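You operate a simulated robot arm through the tools that you are given. There is no shell and no other tool. Be economical: measure what you need, move in short steps, check, and stop when the job is done.

You run a simulated robot arm. Do the job below in one go: nothing can be reset, and whatever is moved stays where it is left.

## Task
Set the pressure switch as its card says, pump till its lamp lights, then bleed down.
Fine: shut the bleed knob to pump; end at zero with it open; leave the gauges racked.

Only the result counts: the job must be done as asked and must still hold three seconds after the hand-in. Knocking over, shifting, dropping, spilling or breaking anything else fails it.

## Robot
A 6-joint arm with a two-finger parallel gripper, fixed in place. Base frame: the origin is at the foot of the arm, x ahead of it, y to its left, z up; the work surface is at about z = 0.907. Units: m, rad, N and s.
With the tool pointing down near the work surface it reaches from about 0.24 to 0.62 m from the base axis. Its first joint turns from -1.152 to 1.152 rad. Payload 2.7 kg.
The TCP is the grasp point between the finger pads, 0.023 m short of the fingertips. In the tool frame z runs along the fingers and y along their closing line. Largest opening 0.094 m; finger width 0.038, thickness 0.01; the body of the gripper, 0.054 by 0.096 m, starts 0.039 m behind the TCP.
Orientation is that of the tool frame in the base frame, as [roll, pitch, yaw] about the fixed x, y, z axes, in that order (R = Rz(yaw) Ry(pitch) Rx(roll)). With the fingers straight down and closing along the base's y, the tool's x points along the base's -x, its y along +y and its z along -z.

## Interface
- The arm moves only by the tool apply_moves. Its argument "motion" is a list of rows, each a list of 3 entries, a list of its own where there are three numbers: the turn, a rotation vector about the tool's x, y, z in units of 8 degrees (1.0 is 8 degrees), then the shift along the tool's x, y, z in units of 50 mm (1.0 is 50 mm), then the opening, from 0 (shut) to 1 (fully open). In form: [[[ax, ay, az], [tx, ty, tz], gripper], ...]. A call has 1 to 20 rows; each row shifts and turns the commanded pose from where the row before left it, along the tool's axes as they then stand. A call with a number of a shift or a turn outside -1 to 1 is refused whole. A row lasts 0.2 s, in which the tool goes at most 0.05 m and 0.15 rad; a call with a longer step from one row to the next is refused whole, and so is a gripper value outside its range. Where a pose cannot be reached the arm comes as near as it can. A force on the tool above 40 N (or 10 N above the force at the start of the call, whichever is more), or a blocked arm, ends the call early, and 0.2 s more pass. Each finger travels about 0.045 m/s and halts on what it meets, pressing with about 38 N; the grip force reading is that of the motor and also rises with nothing between the fingers. The clock runs only during rows and for 0.2 s after the last one: add rows that do not move to give the fingers time. It gives the time, the measured TCP pose, the force on the tool (base axes), the opening and the grip force at its end, in the units of the frame above (readings bear some noise).
- Cameras (640 x 400 px; columns grow to the right, rows downward): "scene" is fixed at [0.0941, -0.451, 1.4035]; the picture's right is [0.56, -0.83, 0.00], its down [-0.48, -0.32, -0.81] and it looks along [0.68, 0.45, -0.58] (base axes); focal length 268 px, centre (320, 200). "wrist" rides on the gripper at [-0.039, 0, -0.044] in the tool frame; the picture's right is [0.00, -1.00, 0.00], its down [0.97, 0.00, -0.24] and it looks along [0.24, 0.00, 0.97] (tool axes); focal length 218 px, centre (320, 200). There is no depth. A picture from a camera that has moved, and an enlarged one, comes with that camera's place and axes in the base frame and with its lens.
- snapshot(camera): a new picture of that camera. The clock stands still meanwhile.
- close_up(camera, box): a new picture of the part [left, top, right, bottom] of that camera's present view, enlarged. The clock stands still meanwhile.
- close_job(): hands the job in; it is judged then, once.

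Go step by step. Nothing tells you positions but the pictures and the camera data: compare them with the known pose of the tool, close in by small moves and look again before you grip or let go. The budget is 120 turns and 64 pictures, counting those below and the enlarged ones. Unless the task says otherwise, let go and move clear before handing in, and close with one line.

The tools are called after "Call:" as a command line: name --argument value ..., lists and objects as JSON in quotes. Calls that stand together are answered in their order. apply_moves: Moves the arm, as the interface text tells. Its arguments: {"type":"object","properties":{"motion":{"type":"array"}},"required":["motion"]} The other tools are called the same way: snapshot (camera) takes a picture; close_up (camera, box) takes an enlarged picture of a part of a camera's view; close_job () hands the job in.

At the start:

```text
t: 0.0
ee_pos: [0.4155, 0.028, 1.2417]
tool_rot: [3.141, 0.001, -3.139]
contact_force: [-0.9, -0.1, 0.3]
gripper_width: 0.094
grip_force: 0.0
```

scene: 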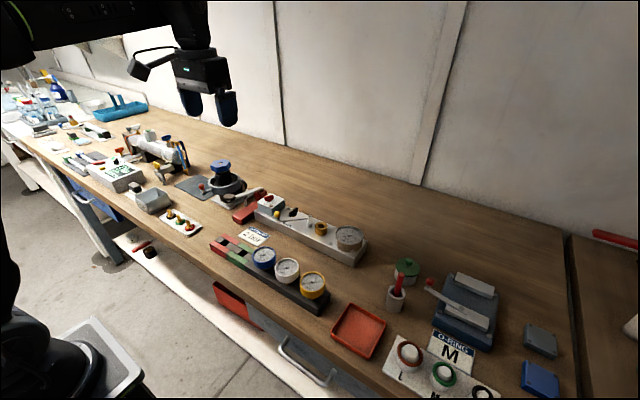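
wrist: 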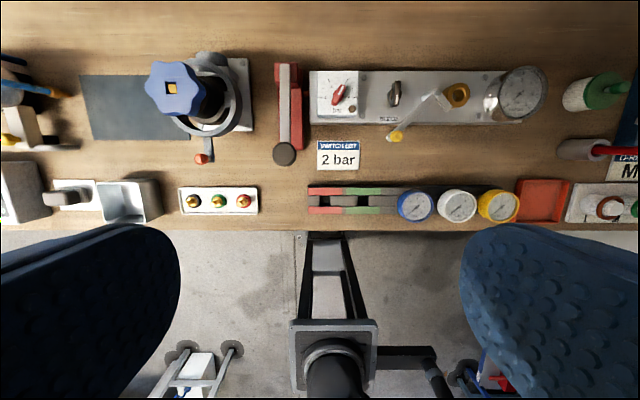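

The bench shows a manifold with a switch dial, a lamp, a knob, a gauge, a pump lever and a card reading "2 bar". I'll look closer before moving.

Call:
close_up --camera "wrist" --box '[260, 50, 560, 235]'

Call:
close_up --camera "scene" --box '[170, 150, 390, 320]'

```text
2.13 times, centred on (410, 142) of wrist
camera zoom: at [0.4549, 0.0285, 1.2856], right [0.0, -1.0, 0.0], down [-0.97, 0.0, 0.24], along [-0.24, 0.0, -0.97], focal length 466 px, centre (128, 323)
```

zoom: 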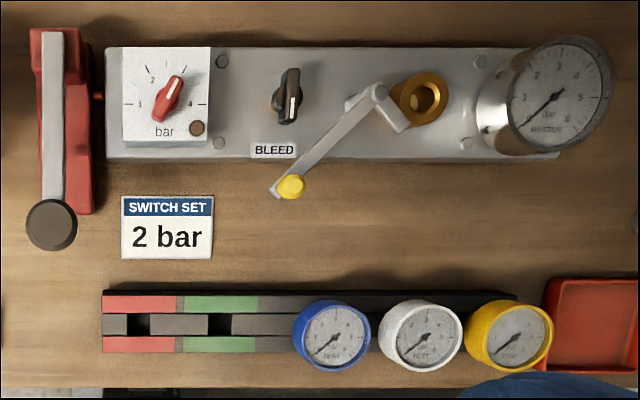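

```text
2.35 times, centred on (280, 235) of scene
camera zoom: at [0.0941, -0.451, 1.4035], right [0.56, -0.83, 0.0], down [-0.48, -0.32, -0.81], along [0.68, 0.45, -0.58], focal length 632 px, centre (414, 118)
```

zoom: 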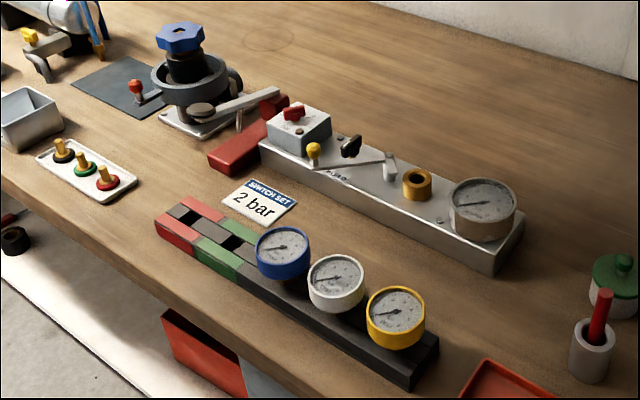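

I put the switch dial near (0.52, 0.00), the bleed knob near (0.52, -0.075) and the pump handle near (0.445, 0.077). I'll move above the dial and look closer.

Call:
apply_moves --motion '[[[0, 0, 0], [-0.4, -0.12, 0.7], 1], [[0, 0, 0], [-0.4, -0.12, 0.7], 1], [[0, 0, 0], [-0.4, -0.12, 0.7], 1], [[0, 0, 0], [-0.4, -0.12, 0.6], 1], [[0, 0, 0], [0, 0, 0], 1]]'

Call:
snapshot --camera "wrist"

Call:
close_up --camera "scene" --box '[220, 170, 340, 245]'

```text
t: 1.2
ee_pos: [0.4959, 0.007, 1.106]
tool_rot: [3.141, 0.001, -3.141]
contact_force: [0.1, 0.1, -0.2]
gripper_width: 0.0938
grip_force: 0.1
```

```text
59 pictures are left
camera wrist: at [0.5336, 0.0056, 1.1507], right [0.0, -1.0, 0.0], down [-0.97, 0.0, 0.24], along [-0.24, 0.0, -0.97], focal length 218 px, centre (320, 200)
```

wrist: 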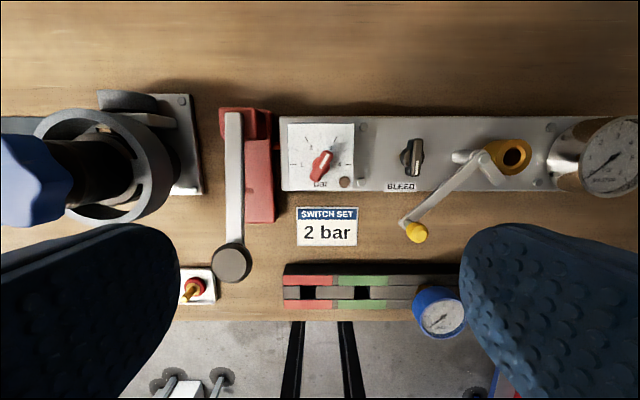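

```text
5.33 times, centred on (280, 208) of scene
camera zoom: at [0.0941, -0.451, 1.4035], right [0.56, -0.83, 0.0], down [-0.48, -0.32, -0.81], along [0.68, 0.45, -0.58], focal length 1432 px, centre (533, 160)
```

zoom: 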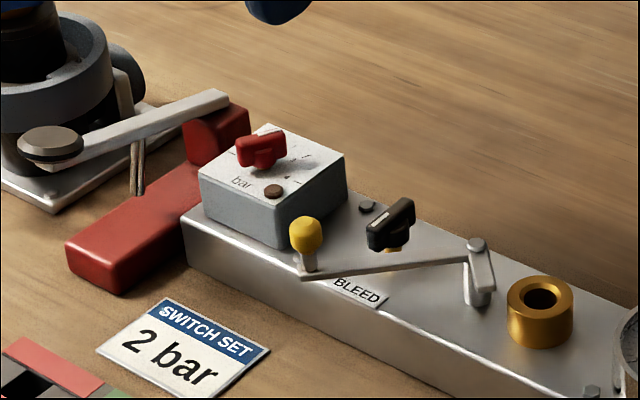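

Call:
close_up --camera "wrist" --box '[270, 105, 450, 215]'

```text
3.56 times, centred on (360, 160) of wrist
camera zoom: at [0.5336, 0.0056, 1.1507], right [0.0, -1.0, 0.0], down [-0.97, 0.0, 0.24], along [-0.24, 0.0, -0.97], focal length 776 px, centre (178, 342)
```

zoom: 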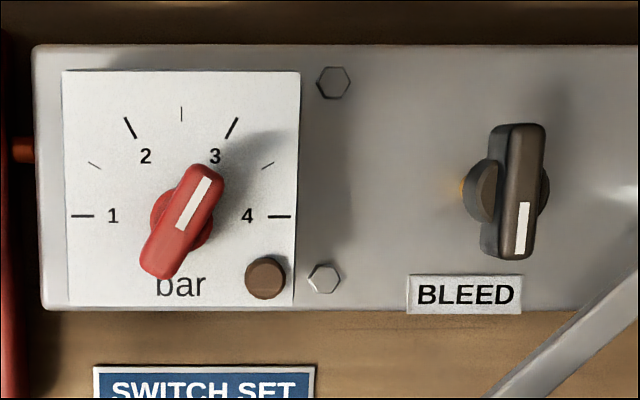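

The dial reads about 3 and the card asks for 2, so it needs 60° counter-clockwise. The dial wing's centre is about (0.519, 0.005), top near z = 0.99. I'll align over it with the fingers partly shut.

Call:
apply_moves --motion '[[[0, 0, 0], [-0.47, -0.04, 0.4], 0.3], [[0, 0, 1], [0, 0, 0.3], 0.3], [[0, 0, 1], [0, 0, 0.3], 0.3], [[0, 0, 1], [0, 0, 0.3], 0.3], [[0, 0, 0.5], [0, 0, 0.2], 0.3], [[0, 0, 0], [0, 0, 0], 0.3]]'

Call:
snapshot --camera "wrist"

Call:
close_up --camera "scene" --box '[220, 160, 340, 235]'

```text
t: 2.6
ee_pos: [0.5199, 0.0033, 1.0307]
tool_rot: [-3.14, -0.001, 2.652]
contact_force: [-0.2, 0.7, 0.1]
gripper_width: 0.0279
grip_force: 0.0
```

```text
56 pictures are left
camera wrist: at [0.5543, -0.0157, 1.0755], right [-0.47, -0.88, 0.0], down [-0.86, 0.46, 0.24], along [-0.21, 0.11, -0.97], focal length 218 px, centre (320, 200)
```

wrist: 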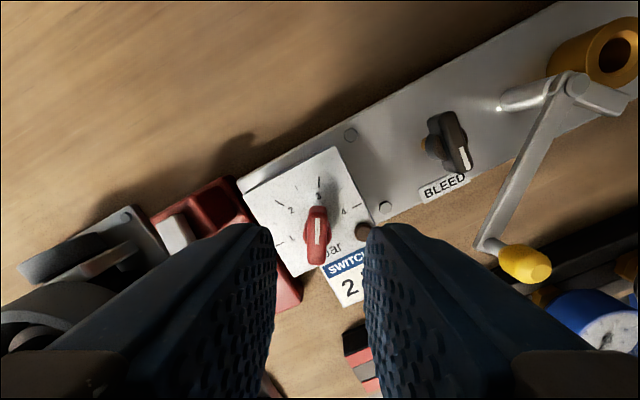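

```text
5.33 times, centred on (280, 198) of scene
camera zoom: at [0.0941, -0.451, 1.4035], right [0.56, -0.83, 0.0], down [-0.48, -0.32, -0.81], along [0.68, 0.45, -0.58], focal length 1432 px, centre (533, 213)
```

zoom: 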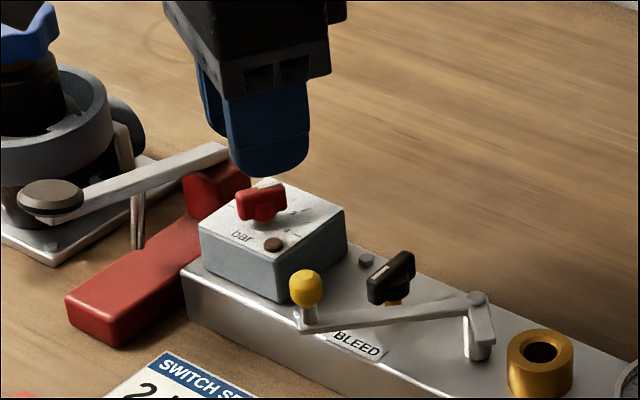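

The wing is centred between the fingers. I'll descend until the tips straddle it and close.

Call:
apply_moves --motion '[[[0, 0, 0], [0, 0.03, 0.25], 0.3], [[0, 0, 0], [0, 0, 0.25], 0.3], [[0, 0, 0], [0, 0, 0.06], 0.3], [[0, 0, 0], [0, 0, 0], 0.3]]'

Call:
snapshot --camera "wrist"

Call:
close_up --camera "scene" --box '[220, 160, 340, 235]'

```text
t: 3.6
ee_pos: [0.5204, 0.0044, 1.0039]
tool_rot: [3.141, 0.0, 2.655]
contact_force: [0.6, 0.3, -0.9]
gripper_width: 0.0281
grip_force: 0.0
```

```text
54 pictures are left
camera wrist: at [0.5544, -0.0142, 1.0478], right [-0.47, -0.88, 0.0], down [-0.86, 0.45, 0.24], along [-0.21, 0.11, -0.97], focal length 218 px, centre (320, 200)
```

wrist: 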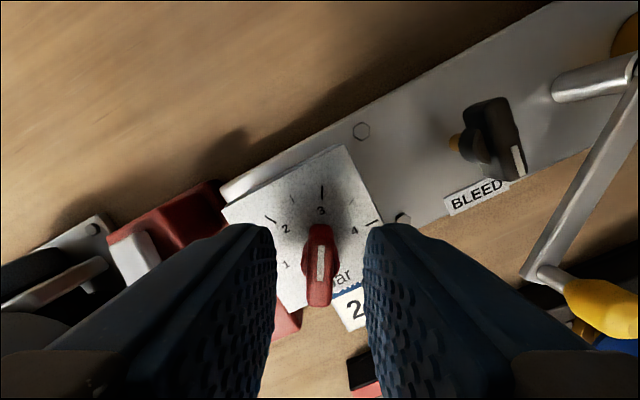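

```text
5.33 times, centred on (280, 198) of scene
camera zoom: at [0.0941, -0.451, 1.4035], right [0.56, -0.83, 0.0], down [-0.48, -0.32, -0.81], along [0.68, 0.45, -0.58], focal length 1432 px, centre (533, 213)
```

zoom: 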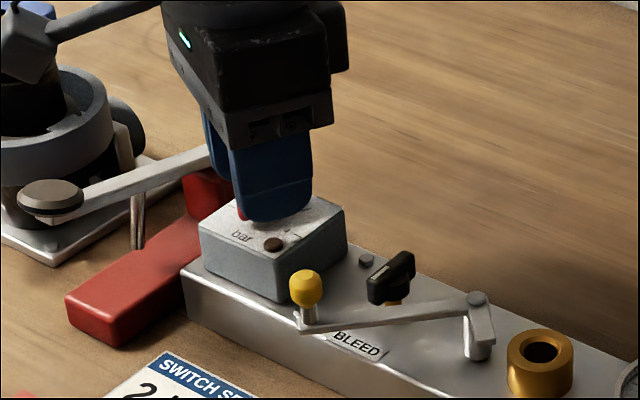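

Call:
apply_moves --motion '[[[0, 0, 0], [0, 0, 0], 0.1], [[0, 0, 0], [0, 0, 0], 0], [[0, 0, 0], [0, 0, 0], 0], [[0, 0, -0.75], [0, 0, 0], 0], [[0, 0, -0.75], [0, 0, 0], 0], [[0, 0, -0.75], [0, 0, 0], 0], [[0, 0, -0.75], [0, 0, 0], 0], [[0, 0, -0.75], [0, 0, 0], 0], [[0, 0, -0.75], [0, 0, 0], 0], [[0, 0, -0.75], [0, 0, 0], 0], [[0, 0, -0.75], [0, 0, 0], 0], [[0, 0, -0.75], [0, 0, 0], 0], [[0, 0, -0.75], [0, 0, 0], 0], [[0, 0, 0], [0, 0, 0], 0]]'

Call:
snapshot --camera "wrist"

```text
t: 6.6
ee_pos: [0.5214, 0.0061, 1.0036]
tool_rot: [3.14, -0.001, -2.579]
contact_force: [2.8, 21.7, -0.7]
gripper_width: 0.0086
grip_force: 45.1
```

```text
52 pictures are left
camera wrist: at [0.5529, 0.0263, 1.0479], right [0.53, -0.85, 0.0], down [-0.82, -0.52, 0.24], along [-0.2, -0.13, -0.97], focal length 218 px, centre (320, 200)
```

wrist: 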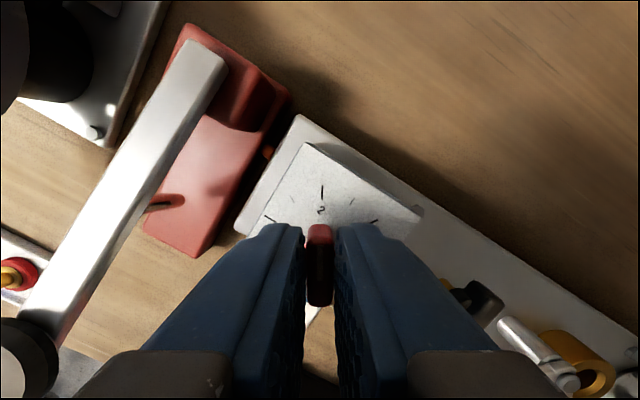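

The knob points to 2. I'll relieve the side load, open slightly, rise and check.

Call:
apply_moves --motion '[[[0, 0, 0], [-0.01, 0.03, 0], 0], [[0, 0, 0], [0, 0, 0], 0.1], [[0, 0, 0], [0, 0, 0], 0.3], [[0, 0, 0], [0, 0, 0], 0.3], [[0, 0, 0], [0, 0, -0.4], 0.3], [[0, 0, 0], [0, 0, -0.8], 0.3], [[0, 0, 0], [0, 0, 0], 0.3]]'

Call:
close_up --camera "wrist" --box '[220, 130, 420, 260]'

```text
t: 8.2
ee_pos: [0.5192, 0.0057, 1.0652]
tool_rot: [3.141, 0.001, -2.58]
contact_force: [0.0, -0.2, -1.0]
gripper_width: 0.0282
grip_force: 0.0
```

```text
3.08 times, centred on (320, 195) of wrist
camera zoom: at [0.552, 0.0253, 1.1097], right [0.53, -0.85, 0.0], down [-0.82, -0.52, 0.24], along [-0.2, -0.13, -0.97], focal length 672 px, centre (320, 215)
```

zoom: 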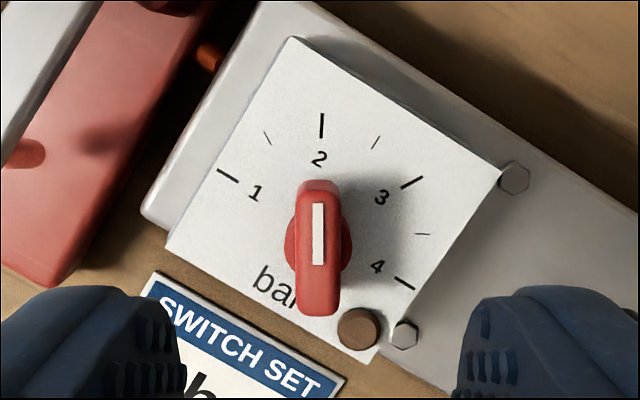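

The dial sits squarely at 2. Next is the bleed knob near (0.524, -0.075): I'll square the tool up and hover over it.

Call:
apply_moves --motion '[[[0, 0, 1], [0, 0, 0], 0.3], [[0, 0, 1], [0, 0, 0], 0.3], [[0, 0, 1], [0, 0, 0], 0.3], [[0, 0, 1], [0, 0, 0], 0.3], [[0, 0, 0], [-0.1, -0.8, 0], 0.3], [[0, 0, 0], [0, -0.8, 0], 0.3], [[0, 0, 0], [0, 0, 0.4], 0.3], [[0, 0, 0], [0, 0, 0], 0.3]]'

Call:
snapshot --camera "wrist"

Call:
close_up --camera "scene" --box '[230, 150, 390, 250]'

```text
t: 10.0
ee_pos: [0.5257, -0.0761, 1.0431]
tool_rot: [3.142, 0.001, -3.14]
contact_force: [-0.2, -0.2, -0.8]
gripper_width: 0.0283
grip_force: 0.0
```

```text
50 pictures are left
camera wrist: at [0.5644, -0.0765, 1.0879], right [0.0, -1.0, 0.0], down [-0.97, 0.0, 0.24], along [-0.24, 0.0, -0.97], focal length 218 px, centre (320, 200)
```

wrist: 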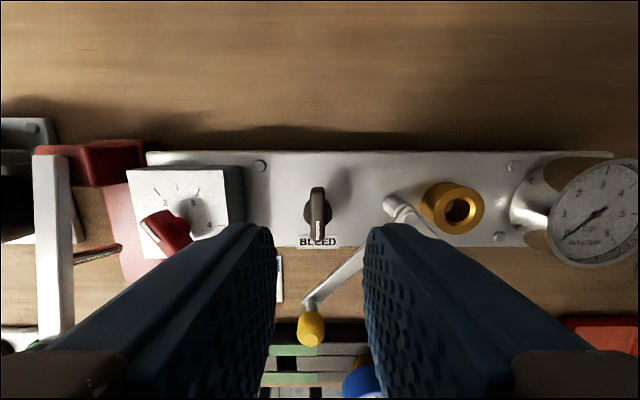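

```text
4.00 times, centred on (310, 200) of scene
camera zoom: at [0.0941, -0.451, 1.4035], right [0.56, -0.83, 0.0], down [-0.48, -0.32, -0.81], along [0.68, 0.45, -0.58], focal length 1074 px, centre (360, 200)
```

zoom: 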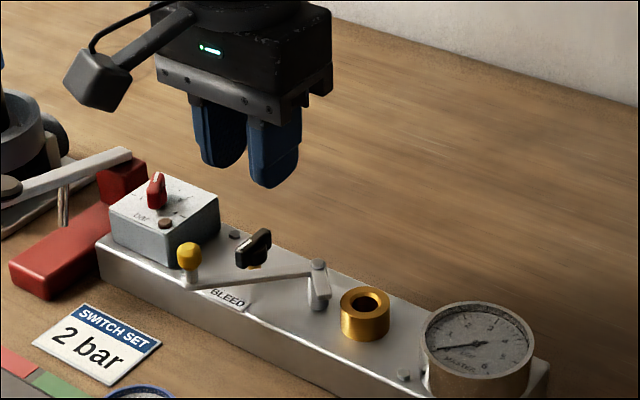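

Call:
apply_moves --motion '[[[0, 0, 0], [0, 0.025, 0.5], 0.3], [[0, 0, 0], [0, 0, 0.5], 0.3], [[0, 0, 0], [0, 0, 0.2], 0.3], [[0, 0, 0], [0, 0, 0], 0.3]]'

Call:
snapshot --camera "wrist"

Call:
close_up --camera "scene" --box '[250, 165, 370, 240]'

```text
t: 11.0
ee_pos: [0.5262, -0.0745, 0.9833]
tool_rot: [-3.141, -0.001, -3.14]
contact_force: [-0.3, -0.5, -0.3]
gripper_width: 0.0284
grip_force: 0.1
```

```text
48 pictures are left
camera wrist: at [0.5638, -0.0738, 1.0274], right [0.0, -1.0, 0.0], down [-0.97, 0.0, 0.24], along [-0.24, 0.0, -0.97], focal length 218 px, centre (320, 200)
```

wrist: 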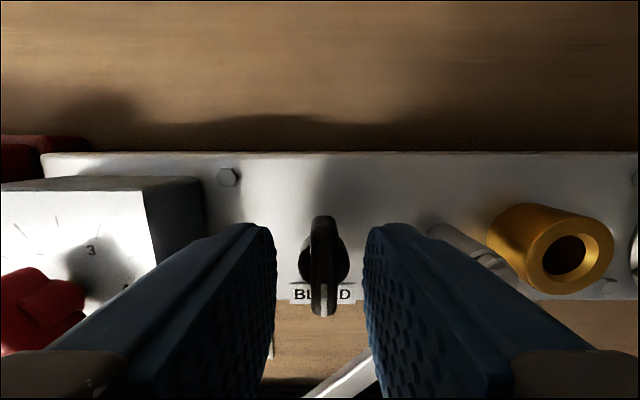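

```text
5.33 times, centred on (310, 202) of scene
camera zoom: at [0.0941, -0.451, 1.4035], right [0.56, -0.83, 0.0], down [-0.48, -0.32, -0.81], along [0.68, 0.45, -0.58], focal length 1432 px, centre (373, 187)
```

zoom: 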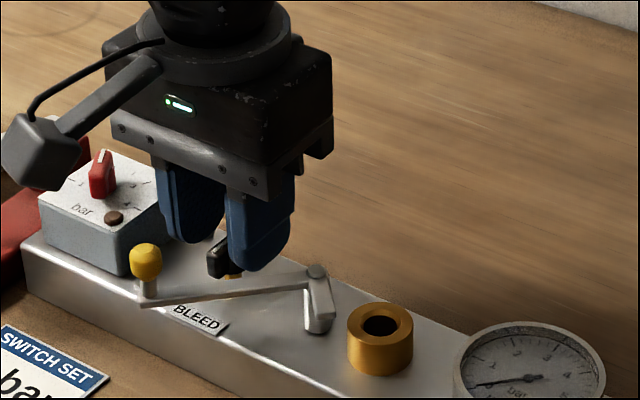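

Call:
apply_moves --motion '[[[0, 0, 0], [0, 0, 0.1], 0.2], [[0, 0, 0], [0, 0, 0], 0], [[0, 0, 0], [0, 0, 0], 0], [[0, 0, 0], [0, 0, 0], 0], [[0, 0, 0.75], [0, 0, 0], 0], [[0, 0, 0.75], [0, 0, 0], 0], [[0, 0, 0.75], [0, 0, 0], 0], [[0, 0, 0.75], [0, 0, 0], 0], [[0, 0, 0], [0, 0, 0], 0]]'

Call:
snapshot --camera "wrist"

```text
t: 13.0
ee_pos: [0.5257, -0.0741, 0.9785]
tool_rot: [-3.14, 0.0, 2.722]
contact_force: [2.7, -21.4, -2.1]
gripper_width: 0.0087
grip_force: 44.9
```

```text
46 pictures are left
camera wrist: at [0.5605, -0.0913, 1.0227], right [-0.41, -0.91, 0.0], down [-0.89, 0.4, 0.24], along [-0.22, 0.1, -0.97], focal length 218 px, centre (320, 200)
```

wrist: 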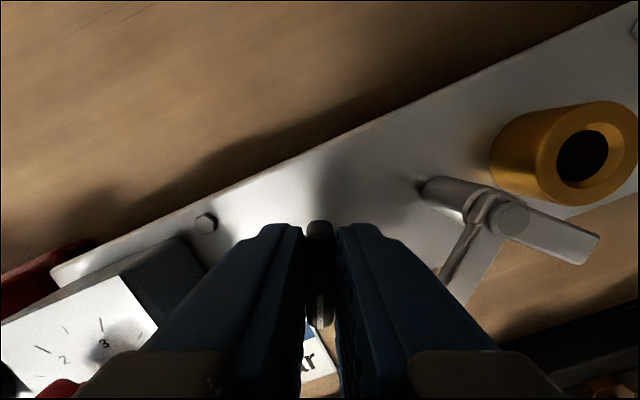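

The knob turns clockwise freely. I'll continue to about 90° and watch for a stop.

Call:
apply_moves --motion '[[[0, 0, 0], [0, -0.02, 0], 0], [[0, 0, 0.75], [0, 0, 0], 0], [[0, 0, 0.75], [0, 0, 0], 0], [[0, 0, 0.75], [0, 0, 0], 0], [[0, 0, 0.75], [0, 0, 0], 0], [[0, 0, 0.75], [0, 0, 0], 0], [[0, 0, 0.75], [0, 0, 0], 0], [[0, 0, 0.75], [0, 0, 0], 0], [[0, 0, 0.75], [0, 0, 0], 0], [[0, 0, 0.75], [0, 0, 0], 0], [[0, 0, 0.75], [0, 0, 0], 0], [[0, 0, 0.75], [0, 0, 0], 0], [[0, 0, 0], [0, 0, 0], 0]]'

Call:
snapshot --camera "wrist"

Call:
close_up --camera "scene" --box '[230, 150, 390, 250]'

```text
t: 15.8
ee_pos: [0.5252, -0.0756, 0.9788]
tool_rot: [-3.141, 0.001, 1.567]
contact_force: [3.6, -23.0, -9.7]
gripper_width: 0.0088
grip_force: 44.8
```

```text
45 pictures are left
camera wrist: at [0.524, -0.1148, 1.0228], right [-1.0, 0.0, 0.0], down [0.0, 0.97, 0.24], along [0.0, 0.24, -0.97], focal length 218 px, centre (320, 200)
```

wrist: 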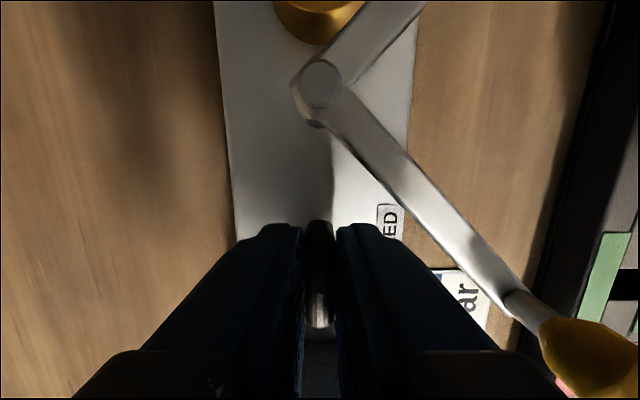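

```text
4.00 times, centred on (310, 200) of scene
camera zoom: at [0.0944, -0.4517, 1.4032], right [0.56, -0.83, 0.0], down [-0.48, -0.32, -0.81], along [0.68, 0.45, -0.58], focal length 1074 px, centre (360, 200)
```

zoom: 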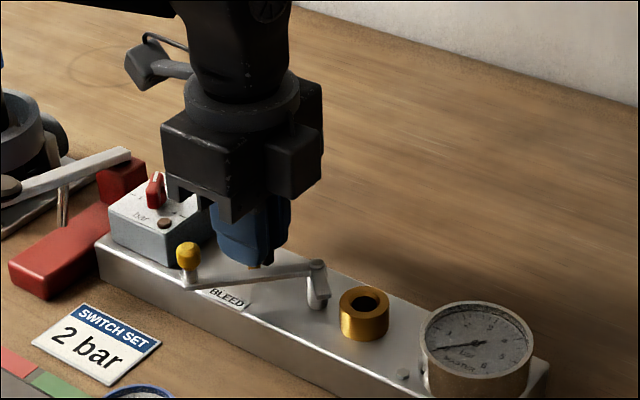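

Call:
apply_moves --motion '[[[0, 0, 0.5], [0, 0, 0], 0], [[0, 0, 0.5], [0, 0, 0], 0], [[0, 0, 0.5], [0, 0, 0], 0], [[0, 0, 0], [0, 0, 0], 0]]'

Call:
close_up --camera "wrist" --box '[240, 160, 400, 360]'

```text
t: 16.8
ee_pos: [0.526, -0.0743, 0.9786]
tool_rot: [-3.14, 0.004, 1.364]
contact_force: [-4.7, -16.8, -5.0]
gripper_width: 0.0144
grip_force: 44.8
```

```text
2.00 times, centred on (320, 260) of wrist
camera zoom: at [0.5162, -0.1129, 1.0229], right [-0.98, 0.21, 0.0], down [0.2, 0.95, 0.24], along [0.05, 0.23, -0.97], focal length 436 px, centre (320, 80)
```

zoom: 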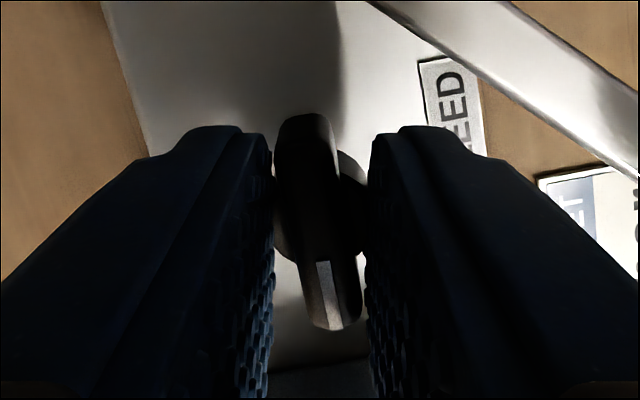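

A stop exists at 90° clockwise, which I take as shut. I'll unwind, release and rise, then test with a pump stroke.

Call:
apply_moves --motion '[[[0, 0, -0.75], [0, 0, 0], 0], [[0, 0, -0.7], [0, 0.01, 0], 0], [[0, 0, 0], [0, 0, 0], 0.15], [[0, 0, 0], [0, 0, 0], 0.3], [[0, 0, 0], [0, 0, 0], 0.3], [[0, 0, 0], [0, 0, -0.5], 0.3], [[0, 0, 0], [0, 0, -1], 0.3], [[0, 0, 0], [0, 0, -0.5], 0.3], [[0, 0, 0], [0, 0, 0], 0.3]]'

Call:
close_up --camera "wrist" --box '[200, 130, 440, 280]'

```text
t: 18.8
ee_pos: [0.5255, -0.0724, 1.0795]
tool_rot: [-3.141, 0.001, 1.568]
contact_force: [1.2, 0.8, 0.4]
gripper_width: 0.0284
grip_force: 0.0
```

```text
2.67 times, centred on (320, 205) of wrist
camera zoom: at [0.5248, -0.1123, 1.1231], right [-1.0, 0.01, 0.0], down [0.01, 0.97, 0.24], along [0.0, 0.24, -0.97], focal length 582 px, centre (320, 187)
```

zoom: 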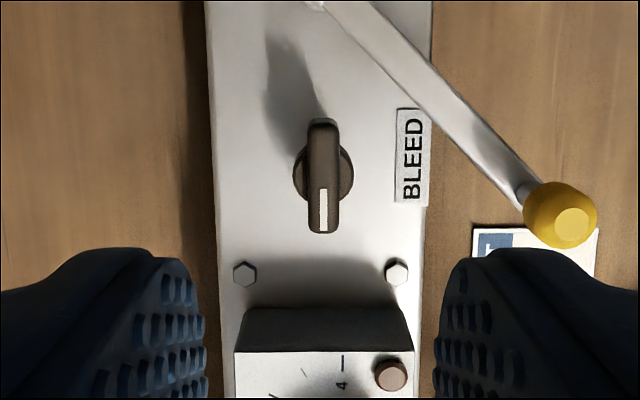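

Call:
apply_moves --motion '[[[0, 0, -1], [0, 0, 0], 0.1], [[0, 0, -1], [0, 0, 0], 0], [[0, 0, -1], [0, 0, 0], 0], [[0, 0, -1], [0, 0, 0], 0], [[0, 0, -1], [0, 0, 0], 0], [[0, 0, -1], [0, 0, 0], 0], [[0, 0, -1], [0, 0, 0], 0], [[0, 0, -1], [0, 0, 0], 0], [[0, 0, -1], [0, 0, 0], 0], [[0, 0, -1], [0, 0, 0], 0], [[0, 0, -1], [0, 0, 0], 0], [[0, 0, -0.25], [0, 0, 0], 0], [[0, 0, 0], [0.4, 0.74, 0], 0], [[0, 0, 0], [0.4, 0.74, 0], 0], [[0, 0, 0], [0.4, 0.74, 0], 0], [[0, 0, 0], [0.4, 0.74, 0], 0], [[0, 0, 0], [0, 0, 0.4], 0], [[0, 0, 0], [0, 0, 0], 0]]'

Call:
snapshot --camera "wrist"

Call:
close_up --camera "scene" --box '[170, 130, 330, 230]'

```text
t: 22.6
ee_pos: [0.4466, 0.0755, 1.0587]
tool_rot: [-3.142, 0.001, 3.134]
contact_force: [-0.4, 0.7, 0.5]
gripper_width: 0.0001
grip_force: 37.8
```

```text
41 pictures are left
camera wrist: at [0.4847, 0.0746, 1.1027], right [-0.01, -1.0, 0.0], down [-0.97, 0.01, 0.24], along [-0.24, 0.0, -0.97], focal length 218 px, centre (320, 200)
```

wrist: 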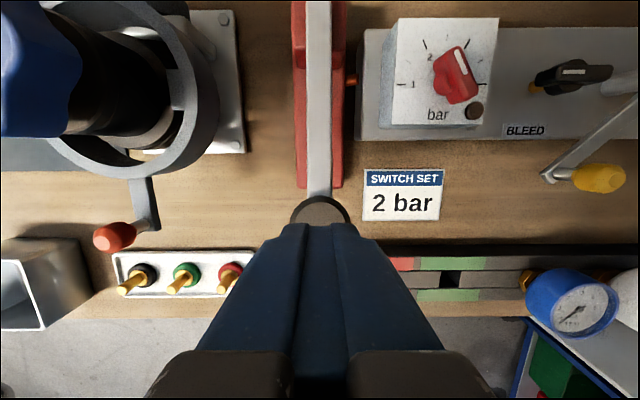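

```text
4.00 times, centred on (250, 180) of scene
camera zoom: at [0.0941, -0.451, 1.4035], right [0.56, -0.83, 0.0], down [-0.48, -0.32, -0.81], along [0.68, 0.45, -0.58], focal length 1074 px, centre (600, 280)
```

zoom: 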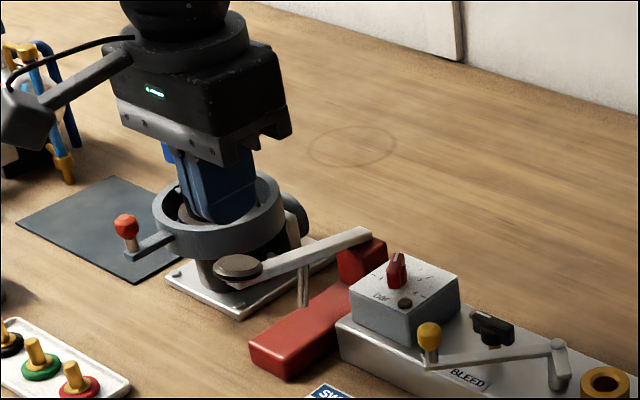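

Lined up over the pump handle with the fingers shut. I'll push down gently to learn where it touches and how far it travels.

Call:
apply_moves --motion '[[[0, 0, 0], [0, 0, 0.5], 0], [[0, 0, 0], [0, 0, 0.4], 0], [[0, 0, 0], [0, 0, 0.2], 0], [[0, 0, 0], [0, 0, 0.2], 0], [[0, 0, 0], [0, 0, 0.2], 0], [[0, 0, 0], [0, 0, 0], 0]]'

Call:
close_up --camera "scene" --box '[190, 150, 390, 275]'

```text
t: 23.9
ee_pos: [0.4474, 0.0753, 0.9898]
tool_rot: [-3.141, 0.007, 3.135]
contact_force: [-7.9, -1.6, 12.8]
gripper_width: 0.0
grip_force: 38.1
stopped in row 6: the force on the tool passed its limit (the readings are from after the stop); the commanded pose is now the measured one
```

```text
3.20 times, centred on (290, 212) of scene
camera zoom: at [0.0937, -0.4511, 1.4035], right [0.56, -0.83, 0.0], down [-0.48, -0.32, -0.81], along [0.68, 0.45, -0.58], focal length 859 px, centre (416, 160)
```

zoom: 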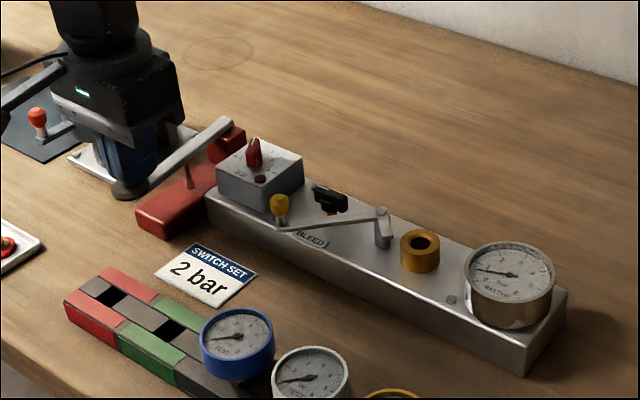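

Call:
close_up --camera "scene" --box '[320, 215, 380, 255]'

```text
10.00 times, centred on (350, 235) of scene
camera zoom: at [0.0937, -0.4511, 1.4035], right [0.56, -0.83, 0.0], down [-0.48, -0.32, -0.81], along [0.68, 0.45, -0.58], focal length 2685 px, centre (20, -150)
```

zoom: 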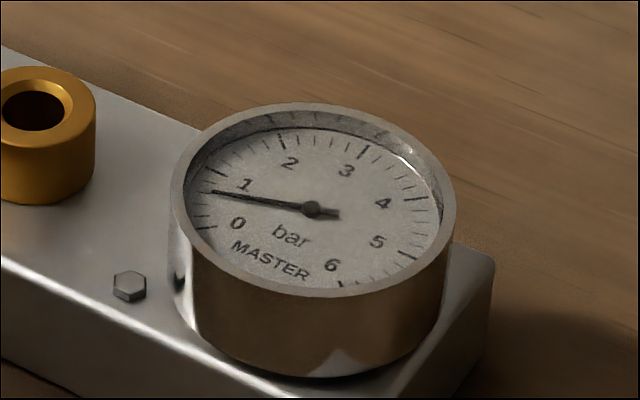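

The gauge reads about 0.7 bar, so the bleed is shut. I'll raise the tool and see whether the lever springs back and the pressure holds.

Call:
apply_moves --motion '[[[0, 0, 0], [0, 0, -0.4], 0], [[0, 0, 0], [0, 0, -0.4], 0], [[0, 0, 0], [0, 0, 0], 0], [[0, 0, 0], [0, 0, 0], 0]]'

Call:
close_up --camera "scene" --box '[200, 150, 384, 265]'

```text
t: 24.9
ee_pos: [0.4484, 0.074, 1.0282]
tool_rot: [-3.141, 0.005, 3.137]
contact_force: [-0.2, -0.1, -0.2]
gripper_width: 0.0
grip_force: 37.4
```

```text
3.48 times, centred on (292, 208) of scene
camera zoom: at [0.0941, -0.451, 1.4035], right [0.56, -0.83, 0.0], down [-0.48, -0.32, -0.81], along [0.68, 0.45, -0.58], focal length 934 px, centre (417, 174)
```

zoom: 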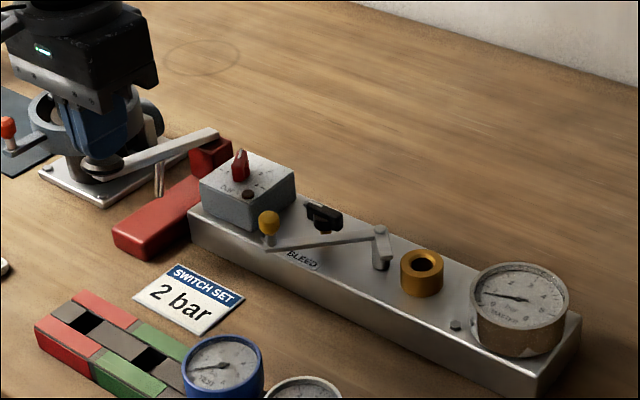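

It springs back and the pressure holds. One more stroke.

Call:
apply_moves --motion '[[[0, 0, 0], [0, 0, 0.3], 0], [[0, 0, 0], [0, 0, 0.2], 0], [[0, 0, 0], [0, 0, 0.2], 0], [[0, 0, 0], [0, 0, 0.1], 0], [[0, 0, 0], [0, 0, 0], 0]]'

Call:
close_up --camera "scene" --box '[250, 170, 378, 250]'

```text
t: 26.1
ee_pos: [0.4478, 0.0756, 0.9895]
tool_rot: [3.14, 0.007, 3.137]
contact_force: [-6.7, -0.1, 19.6]
gripper_width: 0.0001
grip_force: 38.3
```

```text
5.00 times, centred on (314, 210) of scene
camera zoom: at [0.0936, -0.4511, 1.4035], right [0.56, -0.83, 0.0], down [-0.48, -0.32, -0.81], along [0.68, 0.45, -0.58], focal length 1342 px, centre (350, 150)
```

zoom: 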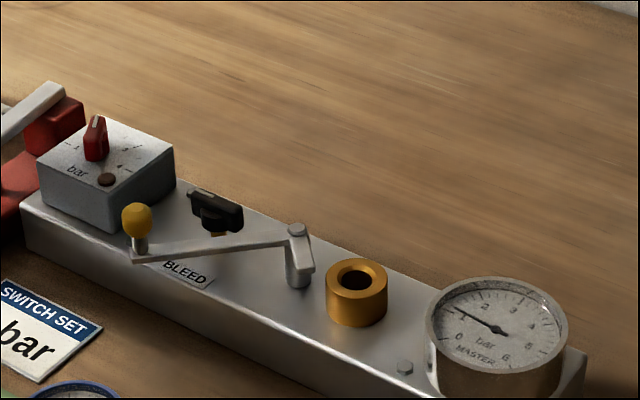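

About 1.2 bar, lamp still off. Another stroke.

Call:
apply_moves --motion '[[[0, 0, 0], [0, 0, -0.4], 0], [[0, 0, 0], [0, 0, -0.4], 0], [[0, 0, 0], [0, 0, 0], 0], [[0, 0, 0], [0, 0, 0], 0], [[0, 0, 0], [0, 0, 0.3], 0], [[0, 0, 0], [0, 0, 0.2], 0], [[0, 0, 0], [0, 0, 0.2], 0], [[0, 0, 0], [0, 0, 0.1], 0], [[0, 0, 0], [0, 0, 0], 0]]'

Call:
close_up --camera "scene" --box '[250, 170, 378, 250]'

```text
t: 28.1
ee_pos: [0.4474, 0.0759, 0.9893]
tool_rot: [3.14, 0.008, 3.136]
contact_force: [-7.3, -2.4, 20.6]
gripper_width: 0.0002
grip_force: 37.9
```

```text
5.00 times, centred on (314, 210) of scene
camera zoom: at [0.0936, -0.4511, 1.4035], right [0.56, -0.83, 0.0], down [-0.48, -0.32, -0.81], along [0.68, 0.45, -0.58], focal length 1342 px, centre (350, 150)
```

zoom: 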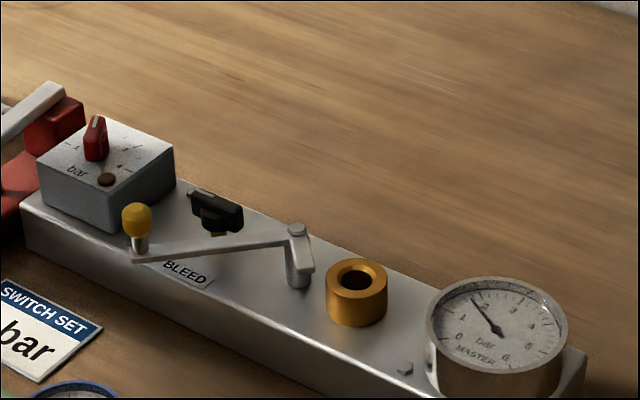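

About 1.75 bar, lamp still off. I'll do a partial stroke and then check the lamp.

Call:
apply_moves --motion '[[[0, 0, 0], [0, 0, -0.4], 0], [[0, 0, 0], [0, 0, -0.4], 0], [[0, 0, 0], [0, 0, 0], 0], [[0, 0, 0], [0, 0, 0], 0], [[0, 0, 0], [0, 0, 0.3], 0], [[0, 0, 0], [0, 0, 0.15], 0], [[0, 0, 0], [0, 0, 0.1], 0], [[0, 0, 0], [0, 0, 0], 0]]'

Call:
close_up --camera "scene" --box '[250, 170, 378, 250]'

```text
t: 29.9
ee_pos: [0.4491, 0.0758, 1.0014]
tool_rot: [-3.14, 0.009, 3.137]
contact_force: [-2.5, 1.7, 4.1]
gripper_width: 0.0
grip_force: 38.2
```

```text
5.00 times, centred on (314, 210) of scene
camera zoom: at [0.094, -0.451, 1.4035], right [0.56, -0.83, 0.0], down [-0.48, -0.32, -0.81], along [0.68, 0.45, -0.58], focal length 1342 px, centre (350, 150)
```

zoom: 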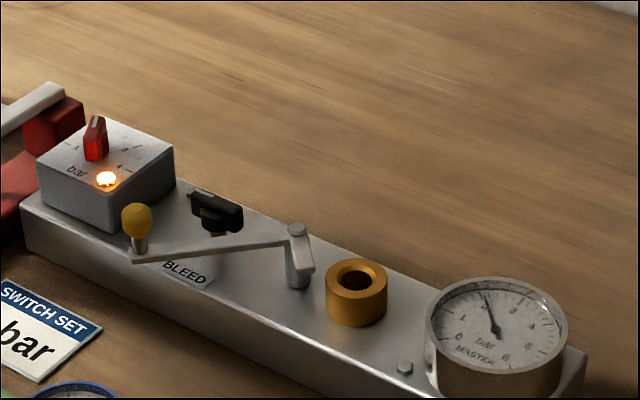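

The lamp is lit at just over 2 bar. Now I'll lift off and return to the bleed knob to open it counter-clockwise.

Call:
apply_moves --motion '[[[0, 0, 0], [0, 0, -0.8], 0], [[0, 0, 0], [0, 0, -0.8], 0], [[0, 0, 0], [-0.38, -0.75, 0], 0], [[0, 0, 0], [-0.38, -0.75, 0], 0], [[0, 0, 0], [-0.38, -0.75, 0], 0], [[0, 0, 0], [-0.38, -0.75, 0], 0], [[0, 0, 1], [0, 0, 0], 0.3], [[0, 0, 1], [0, 0, 0], 0.3], [[0, 0, 1], [0, 0, 0], 0.3], [[0, 0, 1], [0, 0, 0], 0.3], [[0, 0, 1], [0, 0, 0], 0.3], [[0, 0, 1], [0, 0, 0], 0.3], [[0, 0, 1], [0, 0, 0], 0.3], [[0, 0, 1], [0, 0, 0], 0.3], [[0, 0, 1], [0, 0, 0], 0.3], [[0, 0, 1], [0, 0, 0], 0.3], [[0, 0, 1], [0, 0, 0], 0.3], [[0, 0, 0.25], [0, 0, 0], 0.3], [[0, 0, 0], [0, 0, 0.6], 0.3], [[0, 0, 0], [0, 0, 0], 0.3]]'

Call:
snapshot --camera "wrist"

Call:
close_up --camera "scene" --box '[230, 150, 390, 250]'

```text
t: 34.1
ee_pos: [0.5224, -0.0742, 1.0503]
tool_rot: [3.136, 0.0, 1.565]
contact_force: [0.5, 0.0, -0.5]
gripper_width: 0.028
grip_force: 0.1
```

```text
33 pictures are left
camera wrist: at [0.5216, -0.1141, 1.0945], right [-1.0, 0.01, -0.01], down [0.0, 0.97, 0.24], along [0.01, 0.24, -0.97], focal length 218 px, centre (320, 200)
```

wrist: 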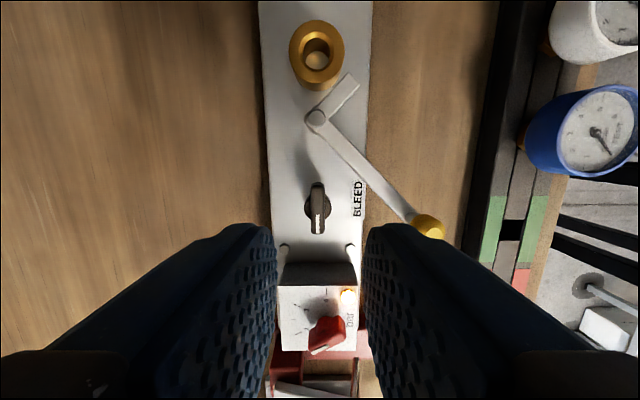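

```text
4.00 times, centred on (310, 200) of scene
camera zoom: at [0.0941, -0.451, 1.4035], right [0.56, -0.83, 0.0], down [-0.48, -0.32, -0.81], along [0.68, 0.45, -0.58], focal length 1074 px, centre (360, 200)
```

zoom: 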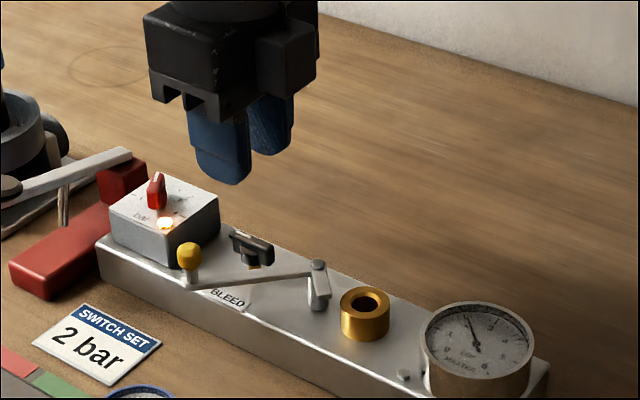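

Call:
apply_moves --motion '[[[0, 0, 0], [0, 0.04, 0.6], 0.3], [[0, 0, 0], [0, 0, 0.5], 0.3], [[0, 0, 0], [0, 0, 0.24], 0.3], [[0, 0, 0], [0, 0, 0.1], 0.3], [[0, 0, 0], [0, 0, 0], 0.3]]'

Call:
snapshot --camera "wrist"

```text
t: 35.3
ee_pos: [0.5259, -0.075, 0.9785]
tool_rot: [3.135, -0.001, 1.566]
contact_force: [-0.2, 0.8, 0.0]
gripper_width: 0.0281
grip_force: 0.1
```

```text
31 pictures are left
camera wrist: at [0.5246, -0.1145, 1.0233], right [-1.0, 0.01, -0.01], down [0.0, 0.97, 0.24], along [0.01, 0.24, -0.97], focal length 218 px, centre (320, 200)
```

wrist: 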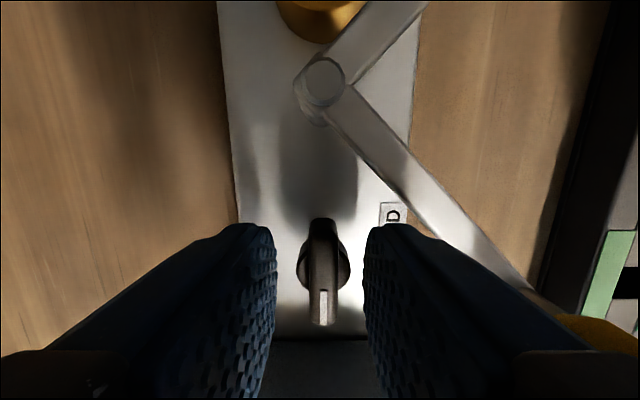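

Call:
apply_moves --motion '[[[0, 0, 0], [0, 0, 0], 0.1], [[0, 0, 0], [0, 0, 0], 0], [[0, 0, 0], [0, 0, 0], 0], [[0, 0, -0.75], [0, 0, 0], 0], [[0, 0, -0.75], [0, 0, 0], 0], [[0, 0, -0.75], [0, 0, 0], 0], [[0, 0, -0.75], [0, 0, 0], 0], [[0, 0, -0.75], [0, 0, 0], 0], [[0, 0, -0.75], [0, 0, 0], 0], [[0, 0, -0.75], [0, 0, 0], 0], [[0, 0, -0.75], [0, 0, 0], 0], [[0, 0, -0.75], [0, 0, 0], 0], [[0, 0, -0.75], [0, 0, 0], 0], [[0, 0, -0.75], [0, 0, 0], 0], [[0, 0, -0.75], [0, 0, 0], 0], [[0, 0, -0.75], [0, 0, 0], 0], [[0, 0, -0.75], [0, 0, 0], 0], [[0, 0, -0.75], [0, 0, 0], 0], [[0, 0, 0], [0, 0, 0], 0]]'

Call:
close_up --camera "scene" --box '[230, 150, 390, 250]'

```text
t: 39.3
ee_pos: [0.5249, -0.0749, 0.9794]
tool_rot: [-3.14, 0.005, 3.138]
contact_force: [-1.5, 12.6, 6.2]
gripper_width: 0.0088
grip_force: 45.3
```

```text
4.00 times, centred on (310, 200) of scene
camera zoom: at [0.094, -0.4507, 1.4036], right [0.56, -0.83, 0.0], down [-0.48, -0.32, -0.81], along [0.68, 0.45, -0.58], focal length 1074 px, centre (360, 200)
```

zoom: 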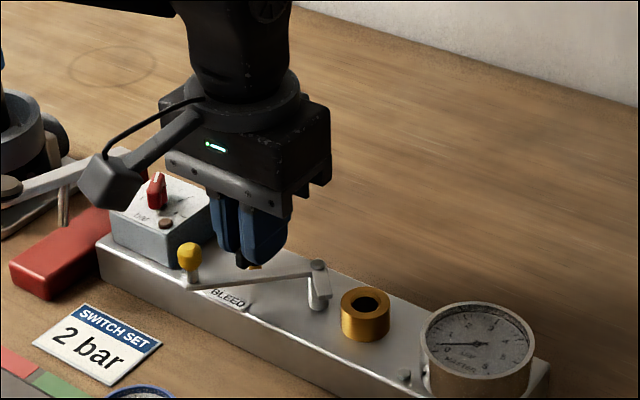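

The lamp is out and the gauge is falling to zero with the knob turned back open. I'll release, rise clear and verify.

Call:
apply_moves --motion '[[[0, 0, 0], [0, 0.01, 0], 0.1], [[0, 0, 0], [0, 0, 0], 0.3], [[0, 0, 0], [0, 0, 0], 0.3], [[0, 0, 0], [0, 0, -0.5], 0.3], [[0, 0, 0], [0, 0, -1], 0.3], [[0, 0, 0], [0, 0, -1], 0.3], [[0, 0, 0], [0, 0, 0], 0.3], [[0, 0, 0], [0, 0, 0], 0.3], [[0, 0, 0], [0, 0, 0], 0.3]]'

Call:
close_up --camera "scene" --box '[320, 215, 380, 255]'

Call:
snapshot --camera "wrist"

Call:
snapshot --camera "scene"

```text
t: 41.3
ee_pos: [0.5248, -0.0766, 1.1022]
tool_rot: [3.139, 0.005, 3.135]
contact_force: [-0.2, 0.8, -0.1]
gripper_width: 0.028
grip_force: 0.0
```

```text
10.00 times, centred on (350, 235) of scene
camera zoom: at [0.0941, -0.451, 1.4035], right [0.56, -0.83, 0.0], down [-0.48, -0.32, -0.81], along [0.68, 0.45, -0.58], focal length 2685 px, centre (20, -150)
```

zoom: 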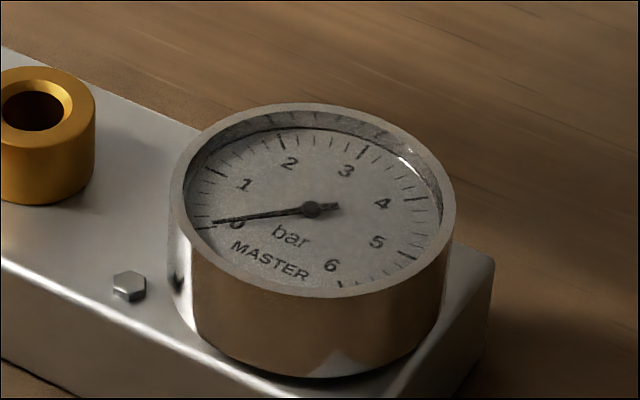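

```text
28 pictures are left
camera wrist: at [0.5642, -0.0766, 1.1475], right [-0.01, -1.0, 0.0], down [-0.97, 0.0, 0.23], along [-0.23, 0.0, -0.97], focal length 218 px, centre (320, 200)
```

wrist: 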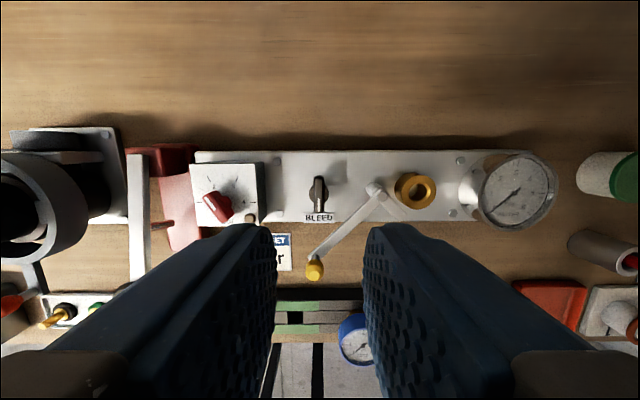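

```text
27 pictures are left
```

scene: 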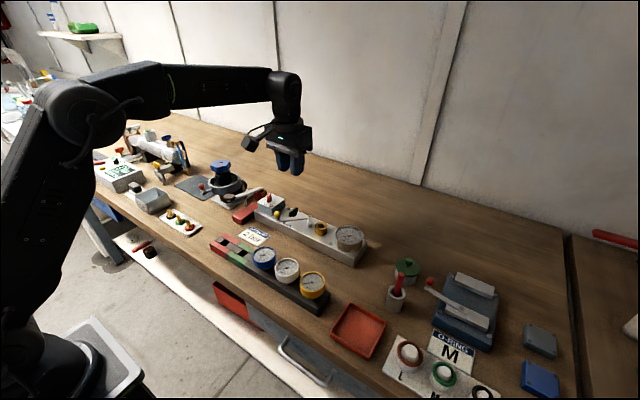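

The needle is at or just above zero. I'll wait a few seconds and check it again, along with the dial.

Call:
apply_moves --motion '[[[0, 0, 0], [0, 0, -0.5], 0.3], [[0, 0, 0], [0, 0, 0], 0.3], [[0, 0, 0], [0, 0, 0], 0.3], [[0, 0, 0], [0, 0, 0], 0.3], [[0, 0, 0], [0, 0, 0], 0.3], [[0, 0, 0], [0, 0, 0], 0.3], [[0, 0, 0], [0, 0, 0], 0.3], [[0, 0, 0], [0, 0, 0], 0.3], [[0, 0, 0], [0, 0, 0], 0.3], [[0, 0, 0], [0, 0, 0], 0.3], [[0, 0, 0], [0, 0, 0], 0.3], [[0, 0, 0], [0, 0, 0], 0.3], [[0, 0, 0], [0, 0, 0], 0.3], [[0, 0, 0], [0, 0, 0], 0.3], [[0, 0, 0], [0, 0, 0], 0.3]]'

Call:
close_up --camera "scene" --box '[320, 215, 380, 255]'

Call:
close_up --camera "wrist" --box '[180, 120, 400, 260]'

```text
t: 44.5
ee_pos: [0.5264, -0.0754, 1.1283]
tool_rot: [-3.141, 0.005, 3.137]
contact_force: [0.5, 0.2, 0.4]
gripper_width: 0.0279
grip_force: 0.0
```

```text
10.00 times, centred on (350, 235) of scene
camera zoom: at [0.0941, -0.451, 1.4035], right [0.56, -0.83, 0.0], down [-0.48, -0.32, -0.81], along [0.68, 0.45, -0.58], focal length 2685 px, centre (20, -150)
```

zoom: 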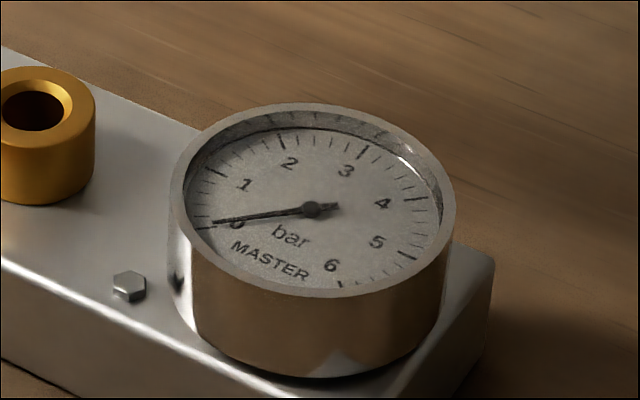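

```text
2.86 times, centred on (290, 190) of wrist
camera zoom: at [0.5637, -0.0757, 1.1723], right [-0.01, -1.0, 0.0], down [-0.97, 0.0, 0.23], along [-0.23, 0.0, -0.97], focal length 624 px, centre (406, 229)
```

zoom: 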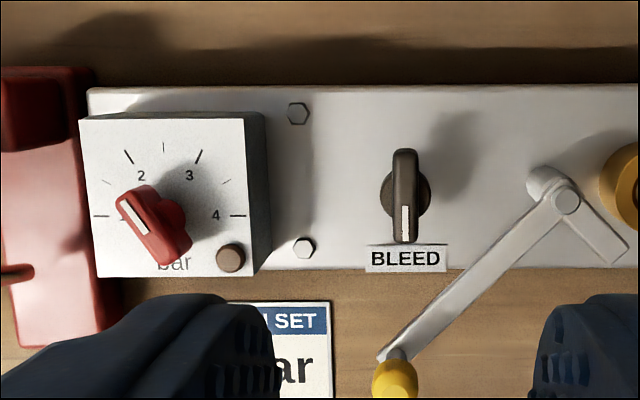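

The gauge is steady at zero, the lamp is out, the bleed is open, the dial is at 2 and the loose gauges are still in their rack. I'm handing it in.

Call:
close_job

```text
The job is handed in.
```

I set the switch to 2 bar and pumped until its lamp lit, at just over 2 bar. I then bled it down to zero and left the bleed knob open; the gauges stayed racked.
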